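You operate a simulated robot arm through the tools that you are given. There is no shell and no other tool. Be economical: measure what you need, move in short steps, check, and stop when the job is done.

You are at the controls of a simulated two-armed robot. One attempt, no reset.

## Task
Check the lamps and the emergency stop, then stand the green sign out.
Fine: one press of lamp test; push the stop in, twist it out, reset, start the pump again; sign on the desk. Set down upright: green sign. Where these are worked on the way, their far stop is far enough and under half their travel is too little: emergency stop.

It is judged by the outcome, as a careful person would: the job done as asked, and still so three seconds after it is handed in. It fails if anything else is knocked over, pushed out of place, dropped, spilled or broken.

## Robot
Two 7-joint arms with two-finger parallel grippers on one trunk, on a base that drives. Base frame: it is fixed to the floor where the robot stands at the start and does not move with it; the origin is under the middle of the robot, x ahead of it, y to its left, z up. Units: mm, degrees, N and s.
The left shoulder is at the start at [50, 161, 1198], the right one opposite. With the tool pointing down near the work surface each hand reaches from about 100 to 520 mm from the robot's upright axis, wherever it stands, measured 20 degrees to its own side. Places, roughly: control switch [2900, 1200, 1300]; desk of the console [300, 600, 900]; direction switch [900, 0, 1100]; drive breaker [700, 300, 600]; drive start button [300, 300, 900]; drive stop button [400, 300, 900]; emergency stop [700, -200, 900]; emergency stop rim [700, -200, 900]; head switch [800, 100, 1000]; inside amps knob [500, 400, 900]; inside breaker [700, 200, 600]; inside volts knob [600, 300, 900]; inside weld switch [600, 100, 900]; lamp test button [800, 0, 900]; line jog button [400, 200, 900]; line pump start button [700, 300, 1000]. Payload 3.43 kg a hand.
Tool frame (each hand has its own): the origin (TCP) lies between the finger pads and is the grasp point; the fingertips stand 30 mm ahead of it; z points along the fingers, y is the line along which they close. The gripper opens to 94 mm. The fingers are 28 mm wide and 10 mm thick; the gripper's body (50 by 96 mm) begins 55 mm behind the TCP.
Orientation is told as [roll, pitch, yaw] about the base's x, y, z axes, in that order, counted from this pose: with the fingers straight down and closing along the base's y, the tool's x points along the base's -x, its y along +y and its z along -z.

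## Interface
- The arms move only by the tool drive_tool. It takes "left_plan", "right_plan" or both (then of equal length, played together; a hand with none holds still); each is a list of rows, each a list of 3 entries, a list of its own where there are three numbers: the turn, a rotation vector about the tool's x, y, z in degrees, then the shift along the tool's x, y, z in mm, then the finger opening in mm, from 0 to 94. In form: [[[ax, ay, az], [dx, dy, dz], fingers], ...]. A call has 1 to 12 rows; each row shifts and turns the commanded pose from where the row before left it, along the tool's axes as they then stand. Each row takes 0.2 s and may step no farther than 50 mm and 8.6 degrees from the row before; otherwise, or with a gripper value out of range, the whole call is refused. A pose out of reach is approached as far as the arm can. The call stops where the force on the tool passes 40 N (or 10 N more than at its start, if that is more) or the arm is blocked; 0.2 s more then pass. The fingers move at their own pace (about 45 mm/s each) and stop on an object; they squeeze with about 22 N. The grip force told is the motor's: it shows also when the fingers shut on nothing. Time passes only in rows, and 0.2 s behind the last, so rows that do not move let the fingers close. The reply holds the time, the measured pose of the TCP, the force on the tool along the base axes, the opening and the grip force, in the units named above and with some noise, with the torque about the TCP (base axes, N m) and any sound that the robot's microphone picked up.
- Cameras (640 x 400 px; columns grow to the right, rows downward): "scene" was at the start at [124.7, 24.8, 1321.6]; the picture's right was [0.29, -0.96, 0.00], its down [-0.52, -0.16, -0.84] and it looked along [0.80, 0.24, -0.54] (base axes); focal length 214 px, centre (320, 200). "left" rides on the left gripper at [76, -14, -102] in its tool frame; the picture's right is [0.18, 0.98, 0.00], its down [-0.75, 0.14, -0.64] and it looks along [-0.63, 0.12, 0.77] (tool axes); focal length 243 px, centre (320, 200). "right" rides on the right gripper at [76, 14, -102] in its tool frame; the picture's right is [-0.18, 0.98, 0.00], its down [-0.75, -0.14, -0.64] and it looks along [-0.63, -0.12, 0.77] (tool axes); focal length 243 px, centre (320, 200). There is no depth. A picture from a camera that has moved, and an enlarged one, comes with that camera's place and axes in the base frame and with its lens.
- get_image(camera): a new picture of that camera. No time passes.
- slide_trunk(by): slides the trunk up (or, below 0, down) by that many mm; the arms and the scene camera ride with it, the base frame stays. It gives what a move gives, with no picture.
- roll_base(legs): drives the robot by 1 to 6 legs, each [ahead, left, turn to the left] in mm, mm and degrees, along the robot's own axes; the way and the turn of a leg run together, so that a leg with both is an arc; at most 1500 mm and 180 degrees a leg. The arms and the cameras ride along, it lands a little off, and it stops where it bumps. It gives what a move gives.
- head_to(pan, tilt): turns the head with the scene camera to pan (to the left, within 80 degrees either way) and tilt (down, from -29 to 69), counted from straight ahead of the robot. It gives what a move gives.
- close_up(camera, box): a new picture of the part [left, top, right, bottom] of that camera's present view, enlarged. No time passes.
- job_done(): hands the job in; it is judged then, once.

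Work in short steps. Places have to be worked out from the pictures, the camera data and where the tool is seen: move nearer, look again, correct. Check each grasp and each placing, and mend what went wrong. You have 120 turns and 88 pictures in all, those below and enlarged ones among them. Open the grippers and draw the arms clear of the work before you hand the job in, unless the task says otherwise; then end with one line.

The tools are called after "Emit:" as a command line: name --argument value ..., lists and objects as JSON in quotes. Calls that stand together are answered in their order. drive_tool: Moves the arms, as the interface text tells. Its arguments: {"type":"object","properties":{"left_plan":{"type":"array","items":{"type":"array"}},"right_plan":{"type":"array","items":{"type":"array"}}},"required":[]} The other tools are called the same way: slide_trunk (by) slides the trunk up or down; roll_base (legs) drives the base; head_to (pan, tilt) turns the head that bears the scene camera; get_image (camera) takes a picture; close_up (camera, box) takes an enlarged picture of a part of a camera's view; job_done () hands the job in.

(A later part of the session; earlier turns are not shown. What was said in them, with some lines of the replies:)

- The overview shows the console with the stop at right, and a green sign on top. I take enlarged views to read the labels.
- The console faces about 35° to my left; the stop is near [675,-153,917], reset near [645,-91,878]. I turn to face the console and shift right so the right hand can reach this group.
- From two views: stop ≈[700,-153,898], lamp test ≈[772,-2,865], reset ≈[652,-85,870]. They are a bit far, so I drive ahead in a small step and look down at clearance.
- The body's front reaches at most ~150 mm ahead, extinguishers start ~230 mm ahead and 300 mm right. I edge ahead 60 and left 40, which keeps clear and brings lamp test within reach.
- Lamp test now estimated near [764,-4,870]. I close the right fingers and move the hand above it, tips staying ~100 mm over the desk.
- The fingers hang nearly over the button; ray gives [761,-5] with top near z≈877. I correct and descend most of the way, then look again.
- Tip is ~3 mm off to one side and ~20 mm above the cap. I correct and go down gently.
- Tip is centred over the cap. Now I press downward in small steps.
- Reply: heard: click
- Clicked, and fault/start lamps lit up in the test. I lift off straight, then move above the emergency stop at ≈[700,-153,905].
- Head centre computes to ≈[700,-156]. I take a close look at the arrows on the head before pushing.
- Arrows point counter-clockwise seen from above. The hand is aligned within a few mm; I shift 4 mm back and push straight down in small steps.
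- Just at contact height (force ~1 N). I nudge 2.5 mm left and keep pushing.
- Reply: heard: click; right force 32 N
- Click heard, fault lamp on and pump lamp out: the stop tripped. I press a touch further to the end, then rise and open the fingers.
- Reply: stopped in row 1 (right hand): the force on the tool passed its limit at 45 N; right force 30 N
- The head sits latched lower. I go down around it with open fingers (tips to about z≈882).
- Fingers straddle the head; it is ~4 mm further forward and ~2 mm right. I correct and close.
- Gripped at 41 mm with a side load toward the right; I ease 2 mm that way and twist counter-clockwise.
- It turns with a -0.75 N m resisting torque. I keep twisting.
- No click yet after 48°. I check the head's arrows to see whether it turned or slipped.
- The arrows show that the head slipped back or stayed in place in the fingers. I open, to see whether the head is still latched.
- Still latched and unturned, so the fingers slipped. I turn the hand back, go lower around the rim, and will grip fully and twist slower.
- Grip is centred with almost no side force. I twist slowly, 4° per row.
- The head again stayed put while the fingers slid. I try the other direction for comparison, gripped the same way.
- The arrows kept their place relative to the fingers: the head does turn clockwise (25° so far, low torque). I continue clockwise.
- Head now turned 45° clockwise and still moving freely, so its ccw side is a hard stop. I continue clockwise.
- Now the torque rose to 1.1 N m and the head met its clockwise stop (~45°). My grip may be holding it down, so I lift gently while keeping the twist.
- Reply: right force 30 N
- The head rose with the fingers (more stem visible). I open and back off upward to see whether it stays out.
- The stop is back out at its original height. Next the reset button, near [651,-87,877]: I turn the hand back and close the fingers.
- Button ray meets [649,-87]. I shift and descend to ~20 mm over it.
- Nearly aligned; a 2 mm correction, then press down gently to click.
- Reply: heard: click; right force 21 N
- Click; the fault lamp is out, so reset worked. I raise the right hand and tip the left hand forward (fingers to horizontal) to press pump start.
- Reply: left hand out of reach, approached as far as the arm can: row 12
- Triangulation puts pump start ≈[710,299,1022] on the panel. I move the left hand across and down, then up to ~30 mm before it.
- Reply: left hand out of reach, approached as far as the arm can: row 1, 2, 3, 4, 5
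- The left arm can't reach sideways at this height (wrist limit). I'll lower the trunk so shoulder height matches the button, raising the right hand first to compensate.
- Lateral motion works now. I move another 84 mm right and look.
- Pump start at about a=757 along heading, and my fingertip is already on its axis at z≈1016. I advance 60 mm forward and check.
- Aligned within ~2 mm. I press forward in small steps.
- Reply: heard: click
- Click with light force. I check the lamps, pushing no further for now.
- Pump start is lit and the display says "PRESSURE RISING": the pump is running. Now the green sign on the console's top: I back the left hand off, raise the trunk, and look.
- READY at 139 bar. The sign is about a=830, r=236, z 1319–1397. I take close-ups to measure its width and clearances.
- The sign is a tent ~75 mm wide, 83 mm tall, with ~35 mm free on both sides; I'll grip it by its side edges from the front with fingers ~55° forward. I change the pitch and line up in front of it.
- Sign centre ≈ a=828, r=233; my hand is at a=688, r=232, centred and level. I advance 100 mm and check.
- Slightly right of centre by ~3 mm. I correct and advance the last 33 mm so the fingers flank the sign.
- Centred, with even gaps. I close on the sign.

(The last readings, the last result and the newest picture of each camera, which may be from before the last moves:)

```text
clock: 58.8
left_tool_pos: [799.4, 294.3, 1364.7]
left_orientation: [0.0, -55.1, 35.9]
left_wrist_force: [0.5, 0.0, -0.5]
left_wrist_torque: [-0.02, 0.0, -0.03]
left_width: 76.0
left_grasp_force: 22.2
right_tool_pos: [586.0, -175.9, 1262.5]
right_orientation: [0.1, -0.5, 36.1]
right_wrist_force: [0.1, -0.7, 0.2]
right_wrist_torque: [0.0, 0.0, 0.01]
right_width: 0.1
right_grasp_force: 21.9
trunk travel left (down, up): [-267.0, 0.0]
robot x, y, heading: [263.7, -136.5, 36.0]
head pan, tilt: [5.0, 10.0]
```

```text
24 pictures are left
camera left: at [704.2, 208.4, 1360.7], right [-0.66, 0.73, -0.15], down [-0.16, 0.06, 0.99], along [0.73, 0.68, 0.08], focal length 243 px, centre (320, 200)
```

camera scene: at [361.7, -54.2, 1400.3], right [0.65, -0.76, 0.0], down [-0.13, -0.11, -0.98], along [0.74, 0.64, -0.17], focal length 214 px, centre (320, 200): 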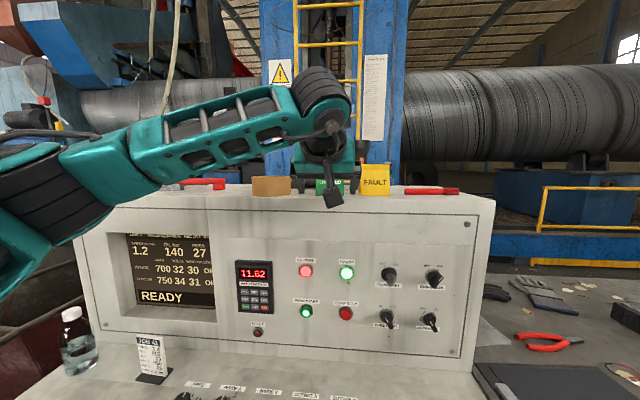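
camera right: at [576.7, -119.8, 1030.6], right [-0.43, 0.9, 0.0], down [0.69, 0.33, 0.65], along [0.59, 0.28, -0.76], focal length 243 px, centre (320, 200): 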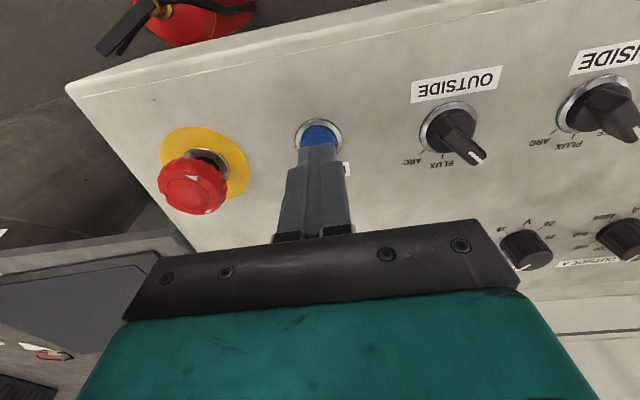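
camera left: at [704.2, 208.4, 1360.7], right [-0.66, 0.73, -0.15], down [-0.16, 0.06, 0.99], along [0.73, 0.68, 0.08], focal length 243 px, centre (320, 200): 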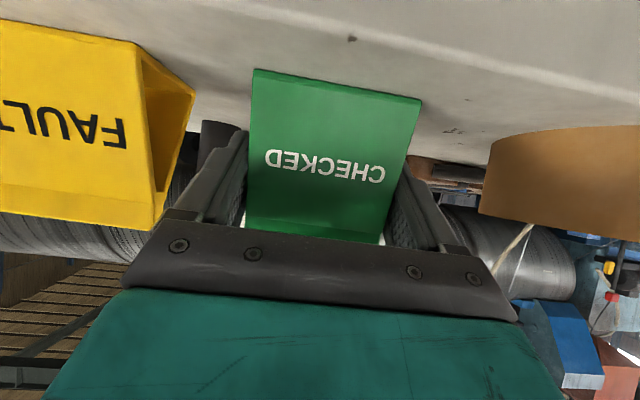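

Firm grip at 76 mm. I lift straight up 60 mm and look.

Emit:
drive_tool --left_plan '[[[0, 0, 0], [-8.2, 0, -5.7], 60], [[0, 0, 0], [-16.4, 0, -11.5], 60], [[0, 0, 0], [-16.4, 0, -11.5], 60], [[0, 0, 0], [-8.2, 0, -5.7], 60]]'

Emit:
get_image --camera "left"

```text
clock: 59.8
left_tool_pos: [800.5, 293.4, 1424.1]
left_orientation: [0.1, -54.9, 36.0]
left_wrist_force: [-1.0, 0.4, -0.2]
left_wrist_torque: [0.0, 0.02, -0.05]
left_width: 76.2
left_grasp_force: 21.6
right_tool_pos: [587.5, -175.7, 1263.4]
right_orientation: [0.0, -0.5, 36.0]
right_wrist_force: [1.0, -1.4, -0.9]
right_wrist_torque: [0.03, 0.02, -0.01]
right_width: 0.3
right_grasp_force: 22.0
trunk travel left (down, up): [-267.0, 0.0]
robot x, y, heading: [259.2, -134.9, 35.8]
head pan, tilt: [5.0, 10.0]
```

```text
23 pictures are left
camera left: at [704.1, 207.6, 1420.4], right [-0.66, 0.73, -0.15], down [-0.16, 0.06, 0.99], along [0.73, 0.68, 0.08], focal length 243 px, centre (320, 200)
```

left: 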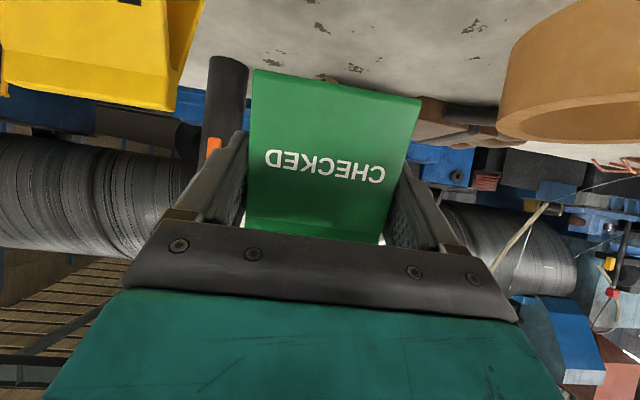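

The sign is held level and clear. I draw it back away from the console top and look over the desk for a free spot.

Emit:
drive_tool --left_plan '[[[0, 0, 0], [23, 0, -32.8], 60], [[0, 0, 0], [23, 0, -32.8], 60], [[0, 0, 0], [23, 0, -32.8], 60], [[0, 0, 0], [23, 0, -32.8], 60], [[0, 0, 0], [23, 0, -32.8], 60], [[0, 0, 0], [23, 0, -32.8], 60]]'

Emit:
head_to --pan 22 --tilt 50

Emit:
get_image --camera "scene"

```text
clock: 61.2
left_tool_pos: [602.8, 152.2, 1423.4]
left_orientation: [0.0, -55.0, 36.0]
left_wrist_force: [-0.6, 0.6, -0.1]
left_wrist_torque: [-0.02, -0.01, -0.04]
left_width: 76.1
left_grasp_force: 22.0
right_tool_pos: [585.5, -176.1, 1263.8]
right_orientation: [-0.1, -0.6, 36.0]
right_wrist_force: [0.0, -0.4, 0.2]
right_wrist_torque: [0.0, 0.01, 0.02]
right_width: 0.0
right_grasp_force: 21.5
trunk travel left (down, up): [-267.0, 0.0]
robot x, y, heading: [265.4, -135.6, 35.9]
head pan, tilt: [5.0, 10.0]
```

```text
clock: 62.3
left_tool_pos: [606.4, 158.5, 1421.3]
left_orientation: [-0.5, -54.6, 37.1]
left_wrist_force: [-0.2, 0.1, -0.5]
left_wrist_torque: [0.0, -0.01, 0.02]
left_width: 76.2
left_grasp_force: 22.1
right_tool_pos: [586.0, -176.2, 1263.7]
right_orientation: [0.1, -0.5, 36.0]
right_wrist_force: [0.3, -0.4, 0.6]
right_wrist_torque: [-0.01, -0.05, -0.01]
right_width: 0.2
right_grasp_force: 22.1
trunk travel left (down, up): [-267.0, 0.0]
robot x, y, heading: [258.4, -138.8, 35.8]
head pan, tilt: [22.0, 50.0]
```

```text
22 pictures are left
camera scene: at [341.4, -47.0, 1351.3], right [0.81, -0.59, 0.0], down [-0.38, -0.53, -0.76], along [0.44, 0.61, -0.65], focal length 214 px, centre (320, 200)
```

scene: 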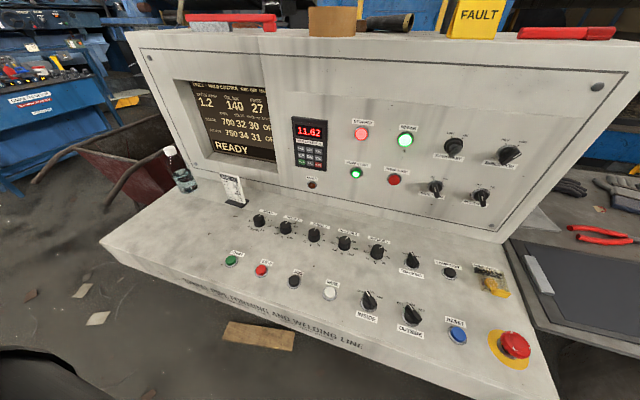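

Free desk area: left of START, in front of the job card, around r=-240, a=520 (base ≈[280,500]). I drive 264 mm left with the sign held high.

Emit:
roll_base --legs '[[0, 264, 0]]'

Emit:
slide_trunk --by -150

Emit:
get_image --camera "scene"

```text
clock: 65.2
left_tool_pos: [452.8, 371.3, 1421.9]
left_orientation: [-0.7, -54.5, 37.3]
left_wrist_force: [0.9, -0.7, -1.2]
left_wrist_torque: [-0.04, 0.02, 0.01]
left_width: 76.1
left_grasp_force: 22.0
right_tool_pos: [433.6, 37.5, 1263.0]
right_orientation: [0.0, -0.5, 36.1]
right_wrist_force: [0.3, 0.2, 0.1]
right_wrist_torque: [0.02, 0.03, -0.03]
right_width: 0.3
right_grasp_force: 22.1
trunk travel left (down, up): [-267.0, 0.0]
robot x, y, heading: [106.8, 77.2, 35.8]
head pan, tilt: [22.0, 50.0]
```

```text
clock: 66.9
left_tool_pos: [453.4, 371.0, 1272.0]
left_orientation: [-0.5, -54.5, 37.4]
left_wrist_force: [-0.2, -0.1, -0.9]
left_wrist_torque: [0.01, 0.01, 0.02]
left_width: 76.1
left_grasp_force: 21.6
right_tool_pos: [431.9, 36.1, 1112.9]
right_orientation: [0.0, -0.5, 36.1]
right_wrist_force: [0.3, -0.5, -0.1]
right_wrist_torque: [0.04, 0.02, 0.0]
right_width: 0.0
right_grasp_force: 21.8
trunk travel left (down, up): [-117.0, 150.0]
robot x, y, heading: [110.1, 76.7, 35.8]
head pan, tilt: [22.0, 50.0]
```

```text
21 pictures are left
camera scene: at [179.2, 162.3, 1188.4], right [0.85, -0.53, 0.0], down [-0.41, -0.65, -0.64], along [0.34, 0.54, -0.77], focal length 214 px, centre (320, 200)
```

scene: 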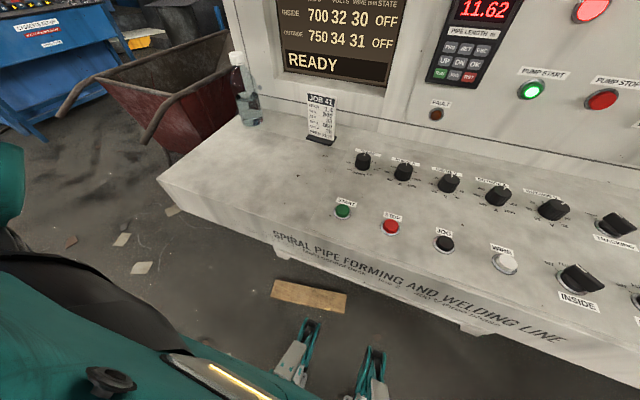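

The spot is clear. I swing the sign left 206 mm and back 65 mm at height.

Emit:
drive_tool --left_plan '[[[0, 0, 0], [7.5, 41, -10.6], 60], [[0, 0, 0], [7.5, 41, -10.6], 60], [[0, 0, 0], [7.5, 41, -10.6], 60], [[0, 0, 0], [7.5, 41, -10.6], 60], [[0, 0, 0], [7.5, 41, -10.6], 60], [[0, 0, 0], [0, 0, 0], 60]]'

```text
clock: 68.3
left_tool_pos: [278.0, 493.6, 1271.3]
left_orientation: [-0.5, -54.5, 37.2]
left_wrist_force: [-1.1, -0.1, -0.2]
left_wrist_torque: [-0.01, 0.0, 0.01]
left_width: 76.1
left_grasp_force: 21.9
right_tool_pos: [433.1, 35.9, 1112.8]
right_orientation: [-0.1, -0.5, 36.0]
right_wrist_force: [-0.1, 0.9, 0.3]
right_wrist_torque: [0.0, -0.02, -0.03]
right_width: 0.0
right_grasp_force: 22.1
trunk travel left (down, up): [-117.0, 150.0]
robot x, y, heading: [104.5, 74.5, 35.9]
head pan, tilt: [22.0, 50.0]
```

On target in plan view. I lower 280 mm in steps and check.

Emit:
drive_tool --left_plan '[[[0, 0, 0], [32.6, 0, 23.2], 60], [[0, 0, 0], [32.6, 0, 23.2], 60], [[0, 0, 0], [32.6, 0, 23.2], 60], [[0, 0, 0], [32.6, 0, 23.2], 60], [[0, 0, 0], [32.6, 0, 23.2], 60], [[0, 0, 0], [32.6, 0, 23.2], 60], [[0, 0, 0], [32.6, 0, 23.2], 60], [[0, 0, 0], [0, 0, 0], 60]]'

Emit:
get_image --camera "scene"

Emit:
get_image --camera "left"

```text
clock: 70.1
left_tool_pos: [308.5, 521.7, 1007.6]
left_orientation: [-0.6, -54.5, 37.2]
left_wrist_force: [-0.4, 0.2, -0.7]
left_wrist_torque: [-0.01, 0.02, -0.01]
left_width: 76.1
left_grasp_force: 22.3
left hand out of reach, approached as far as the arm can: row 5, 6, 7
right_tool_pos: [432.4, 36.8, 1112.6]
right_orientation: [0.0, -0.6, 36.2]
right_wrist_force: [0.9, -0.6, -0.2]
right_wrist_torque: [-0.01, -0.02, -0.04]
right_width: 0.1
right_grasp_force: 22.2
trunk travel left (down, up): [-117.0, 150.0]
robot x, y, heading: [108.4, 76.1, 35.9]
head pan, tilt: [22.0, 50.0]
```

```text
20 pictures are left
camera scene: at [179.3, 162.3, 1188.3], right [0.85, -0.53, 0.0], down [-0.41, -0.65, -0.64], along [0.34, 0.54, -0.77], focal length 214 px, centre (320, 200)
```

scene: 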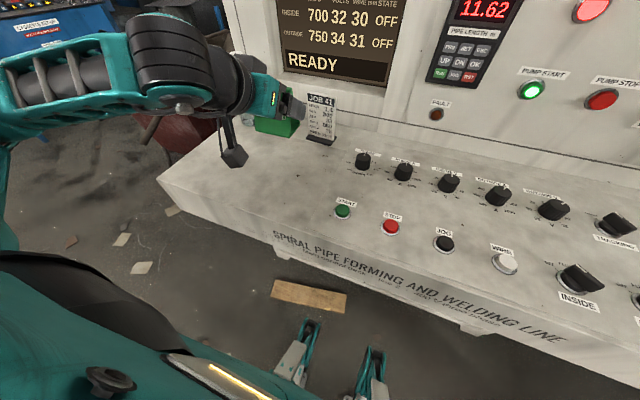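

```text
19 pictures are left
camera left: at [214.8, 434.3, 1004.7], right [-0.67, 0.72, -0.16], down [-0.16, 0.07, 0.99], along [0.72, 0.69, 0.07], focal length 243 px, centre (320, 200)
```

left: 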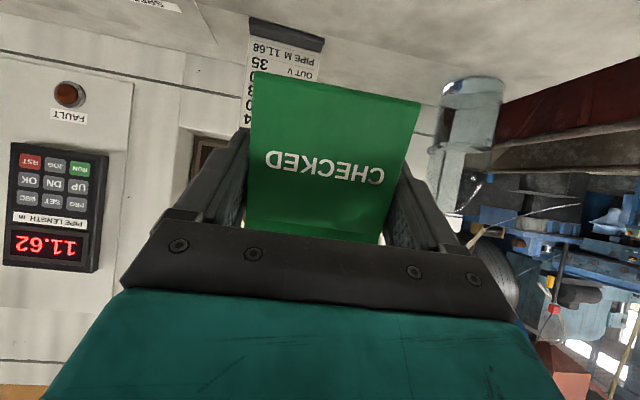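

The arm reached its limit at z≈1008 (a=556, r=-241), still over clear desk with ~60 mm to the card. I lower the rest with the trunk.

Emit:
slide_trunk --by -78

Emit:
get_image --camera "scene"

Emit:
get_image --camera "left"

```text
clock: 71.3
left_tool_pos: [308.4, 521.0, 930.4]
left_orientation: [-0.6, -54.4, 37.3]
left_wrist_force: [-0.3, -0.7, -0.8]
left_wrist_torque: [0.0, 0.01, -0.03]
left_width: 75.7
left_grasp_force: 21.8
right_tool_pos: [432.5, 36.7, 1035.6]
right_orientation: [0.1, -0.5, 36.0]
right_wrist_force: [0.4, 0.4, 0.5]
right_wrist_torque: [-0.04, 0.0, 0.02]
right_width: 0.1
right_grasp_force: 21.7
trunk travel left (down, up): [-39.0, 228.0]
robot x, y, heading: [105.0, 75.1, 36.0]
head pan, tilt: [22.0, 50.0]
```

```text
18 pictures are left
camera scene: at [179.2, 162.3, 1110.4], right [0.85, -0.53, 0.0], down [-0.41, -0.65, -0.64], along [0.34, 0.54, -0.77], focal length 214 px, centre (320, 200)
```

scene: 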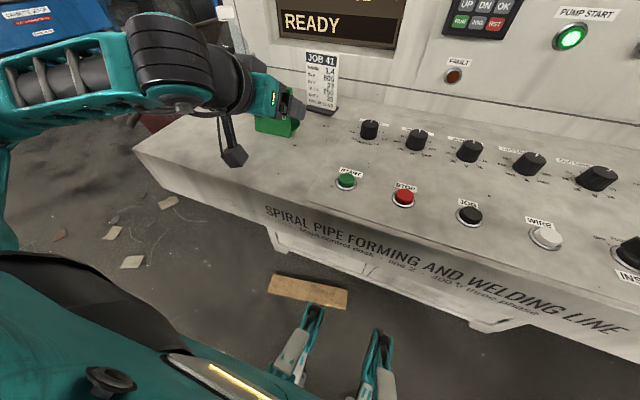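

```text
17 pictures are left
camera left: at [214.7, 434.3, 927.2], right [-0.67, 0.72, -0.16], down [-0.15, 0.07, 0.99], along [0.72, 0.69, 0.07], focal length 243 px, centre (320, 200)
```

left: 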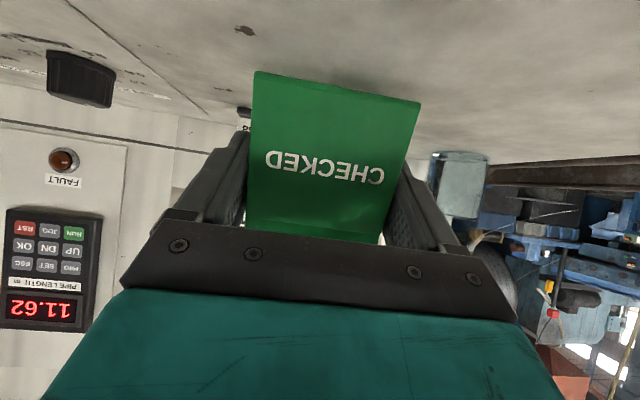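

Roughly 20 mm above the desk, clear all around. I lower in small trunk steps watching the force.

Emit:
slide_trunk --by -13

Emit:
slide_trunk --by -4

Emit:
close_up --camera "left" --box '[200, 20, 480, 180]'

```text
clock: 71.9
left_tool_pos: [309.5, 521.7, 915.8]
left_orientation: [-0.7, -54.4, 37.4]
left_wrist_force: [0.5, -0.3, -1.0]
left_wrist_torque: [0.04, 0.0, -0.02]
left_width: 75.9
left_grasp_force: 22.6
right_tool_pos: [432.8, 37.2, 1022.5]
right_orientation: [0.1, -0.5, 36.1]
right_wrist_force: [0.0, -0.1, 0.3]
right_wrist_torque: [-0.02, -0.01, 0.0]
right_width: 0.2
right_grasp_force: 22.5
trunk travel left (down, up): [-26.0, 241.0]
robot x, y, heading: [104.8, 74.8, 35.9]
head pan, tilt: [22.0, 50.0]
```

```text
clock: 72.4
left_tool_pos: [308.8, 521.7, 913.6]
left_orientation: [-0.7, -54.6, 37.3]
left_wrist_force: [-0.2, 0.5, 5.7]
left_wrist_torque: [0.22, -0.04, 0.04]
left_width: 76.1
left_grasp_force: 22.1
right_tool_pos: [432.6, 36.2, 1018.3]
right_orientation: [0.0, -0.4, 36.1]
right_wrist_force: [-0.3, 0.2, 0.0]
right_wrist_torque: [0.0, 0.03, -0.02]
right_width: 0.0
right_grasp_force: 21.9
trunk travel left (down, up): [-22.0, 245.0]
robot x, y, heading: [106.9, 72.9, 35.8]
head pan, tilt: [22.0, 50.0]
```

```text
2.29 times, centred on (340, 100) of left
camera zoom: at [214.8, 434.3, 911.0], right [-0.67, 0.72, -0.16], down [-0.16, 0.07, 0.99], along [0.72, 0.69, 0.07], focal length 555 px, centre (274, 429)
```

zoom: 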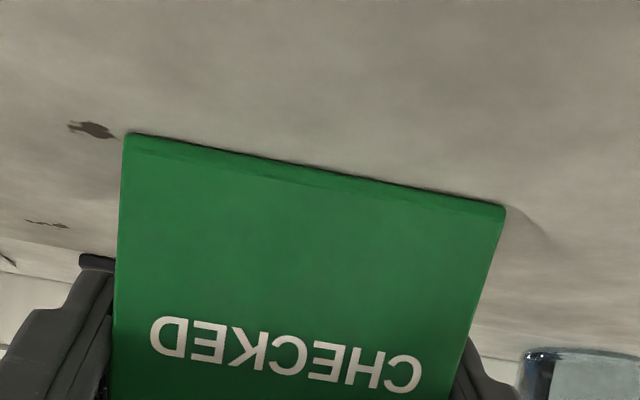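

The desk takes the load (≈6 N up). I open the fingers gently and look.

Emit:
drive_tool --left_plan '[[[0, 0, 0], [0, 0, 0], 80], [[0, 0, 0], [0, 0, 0], 94], [[0, 0, 0], [0, 0, 0], 94]]'

Emit:
get_image --camera "left"

```text
clock: 73.2
left_tool_pos: [309.5, 520.6, 912.8]
left_orientation: [-0.6, -54.3, 37.3]
left_wrist_force: [0.2, -0.1, -0.1]
left_wrist_torque: [-0.01, -0.01, 0.0]
left_width: 94.2
left_grasp_force: 0.0
right_tool_pos: [432.1, 36.1, 1018.3]
right_orientation: [-0.1, -0.5, 36.2]
right_wrist_force: [-1.6, 0.0, -0.6]
right_wrist_torque: [-0.03, 0.01, 0.03]
right_width: 0.0
right_grasp_force: 21.9
trunk travel left (down, up): [-22.0, 245.0]
robot x, y, heading: [108.1, 76.6, 36.2]
head pan, tilt: [22.0, 50.0]
```

```text
15 pictures are left
camera left: at [214.7, 434.3, 910.1], right [-0.67, 0.72, -0.16], down [-0.15, 0.07, 0.99], along [0.72, 0.69, 0.07], focal length 243 px, centre (320, 200)
```

left: 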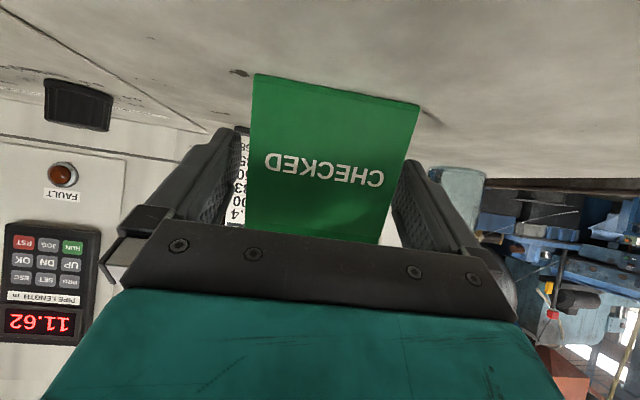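

The sign stands by itself between the open fingers. I raise the trunk straight up to clear it (9 mm gap each side).

Emit:
slide_trunk --by 60

Emit:
slide_trunk --by 90

Emit:
get_image --camera "scene"

```text
clock: 74.2
left_tool_pos: [309.1, 520.8, 973.2]
left_orientation: [-0.6, -54.4, 37.2]
left_wrist_force: [0.2, -1.0, -0.9]
left_wrist_torque: [0.01, 0.02, 0.0]
left_width: 93.7
left_grasp_force: 0.0
right_tool_pos: [432.6, 36.7, 1078.8]
right_orientation: [0.0, -0.5, 36.2]
right_wrist_force: [0.2, 0.9, -0.1]
right_wrist_torque: [0.03, -0.05, -0.01]
right_width: 0.0
right_grasp_force: 21.7
trunk travel left (down, up): [-82.0, 185.0]
robot x, y, heading: [107.9, 72.6, 36.0]
head pan, tilt: [22.0, 50.0]
```

```text
clock: 75.5
left_tool_pos: [309.5, 521.2, 1062.6]
left_orientation: [-0.6, -54.5, 37.3]
left_wrist_force: [0.2, -0.6, -0.4]
left_wrist_torque: [0.01, -0.01, -0.01]
left_width: 94.0
left_grasp_force: 0.0
right_tool_pos: [432.2, 35.0, 1168.0]
right_orientation: [0.0, -0.5, 36.2]
right_wrist_force: [0.4, -0.5, 0.5]
right_wrist_torque: [-0.01, 0.01, 0.01]
right_width: 0.0
right_grasp_force: 21.9
trunk travel left (down, up): [-172.0, 95.0]
robot x, y, heading: [104.3, 74.2, 36.0]
head pan, tilt: [22.0, 50.0]
```

```text
14 pictures are left
camera scene: at [179.4, 162.4, 1243.3], right [0.85, -0.53, 0.0], down [-0.41, -0.65, -0.64], along [0.34, 0.54, -0.77], focal length 214 px, centre (320, 200)
```

scene: 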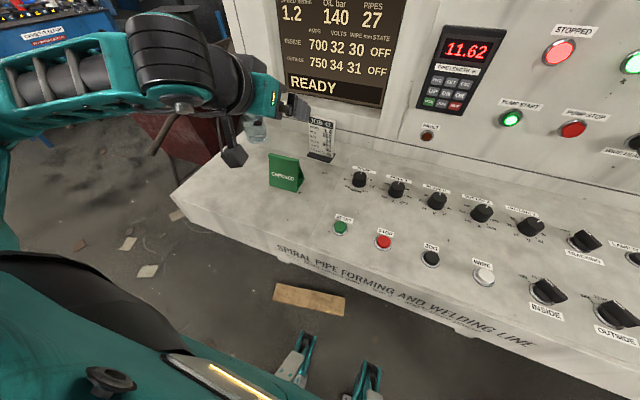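

The sign stands upright in front of the job card; pump lamp lit, READY. I draw the left arm back and up and open the right gripper.

Emit:
drive_tool --left_plan '[[[0, 0, 0], [-20, 0, -25], 94], [[0, 0, 0], [-20, 0, -25], 94], [[0, 0, 0], [0, 0, -30], 94], [[0, 0, 0], [0, 0, -30], 94], [[0, 0, 0], [0, 0, -30], 94]]' --right_plan '[[[0, 0, 0], [0, 0, -10], 94], [[0, 0, 0], [0, 0, -10], 94], [[0, 0, 0], [0, 0, -10], 94], [[0, 0, 0], [0, 0, 0], 94], [[0, 0, 0], [0, 0, 0], 94]]'

Emit:
head_to --pan -5 --tilt 35

Emit:
get_image --camera "scene"

```text
clock: 76.7
left_tool_pos: [252.8, 483.8, 1195.4]
left_orientation: [-0.5, -54.2, 37.3]
left_wrist_force: [0.9, -0.1, 0.0]
left_wrist_torque: [0.02, -0.02, 0.02]
left_width: 94.0
left_grasp_force: 0.1
left hand out of reach, approached as far as the arm can: row 3, 4, 5
right_tool_pos: [432.0, 37.5, 1199.8]
right_orientation: [0.0, -0.5, 36.1]
right_wrist_force: [-0.8, 0.3, -0.4]
right_wrist_torque: [-0.04, 0.0, 0.03]
right_width: 94.0
right_grasp_force: 0.0
trunk travel left (down, up): [-172.0, 95.0]
robot x, y, heading: [108.1, 74.3, 35.7]
head pan, tilt: [22.0, 50.0]
```

```text
clock: 77.6
left_tool_pos: [253.6, 484.1, 1194.0]
left_orientation: [-0.6, -54.3, 37.3]
left_wrist_force: [-0.1, 0.4, -0.3]
left_wrist_torque: [0.01, 0.03, 0.03]
left_width: 93.9
left_grasp_force: 0.1
right_tool_pos: [433.5, 36.6, 1198.3]
right_orientation: [0.1, -0.4, 36.1]
right_wrist_force: [0.2, -0.4, -0.2]
right_wrist_torque: [0.02, 0.03, 0.02]
right_width: 94.1
right_grasp_force: 0.0
trunk travel left (down, up): [-172.0, 95.0]
robot x, y, heading: [105.5, 75.3, 35.9]
head pan, tilt: [-5.0, 35.0]
```

```text
13 pictures are left
camera scene: at [213.9, 142.4, 1265.0], right [0.51, -0.86, 0.0], down [-0.49, -0.29, -0.82], along [0.7, 0.42, -0.57], focal length 214 px, centre (320, 200)
```

scene: 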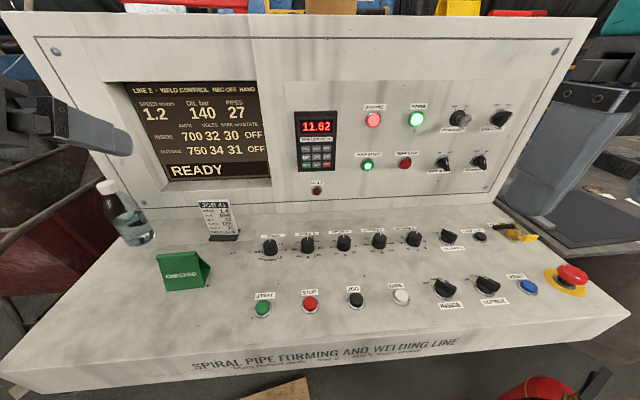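

Everything is in its place: sign upright, fault lamp off, pump running, both grippers open and clear. I hand in.

Emit:
job_done

```text
The job is handed in.
```

The job is handed in: I pressed the lamp test once, pushed the emergency stop in and twisted it back out, reset the line and restarted the pump (it reads 140 bar, READY), and stood the green CHECKED sign upright on the desk, left of START. The stop needed a clockwise twist and a small pull to come out, because my first tries turned it counter-clockwise and the fingers slipped; no click was heard, but it sits at its original height and the fault lamp cleared on reset.
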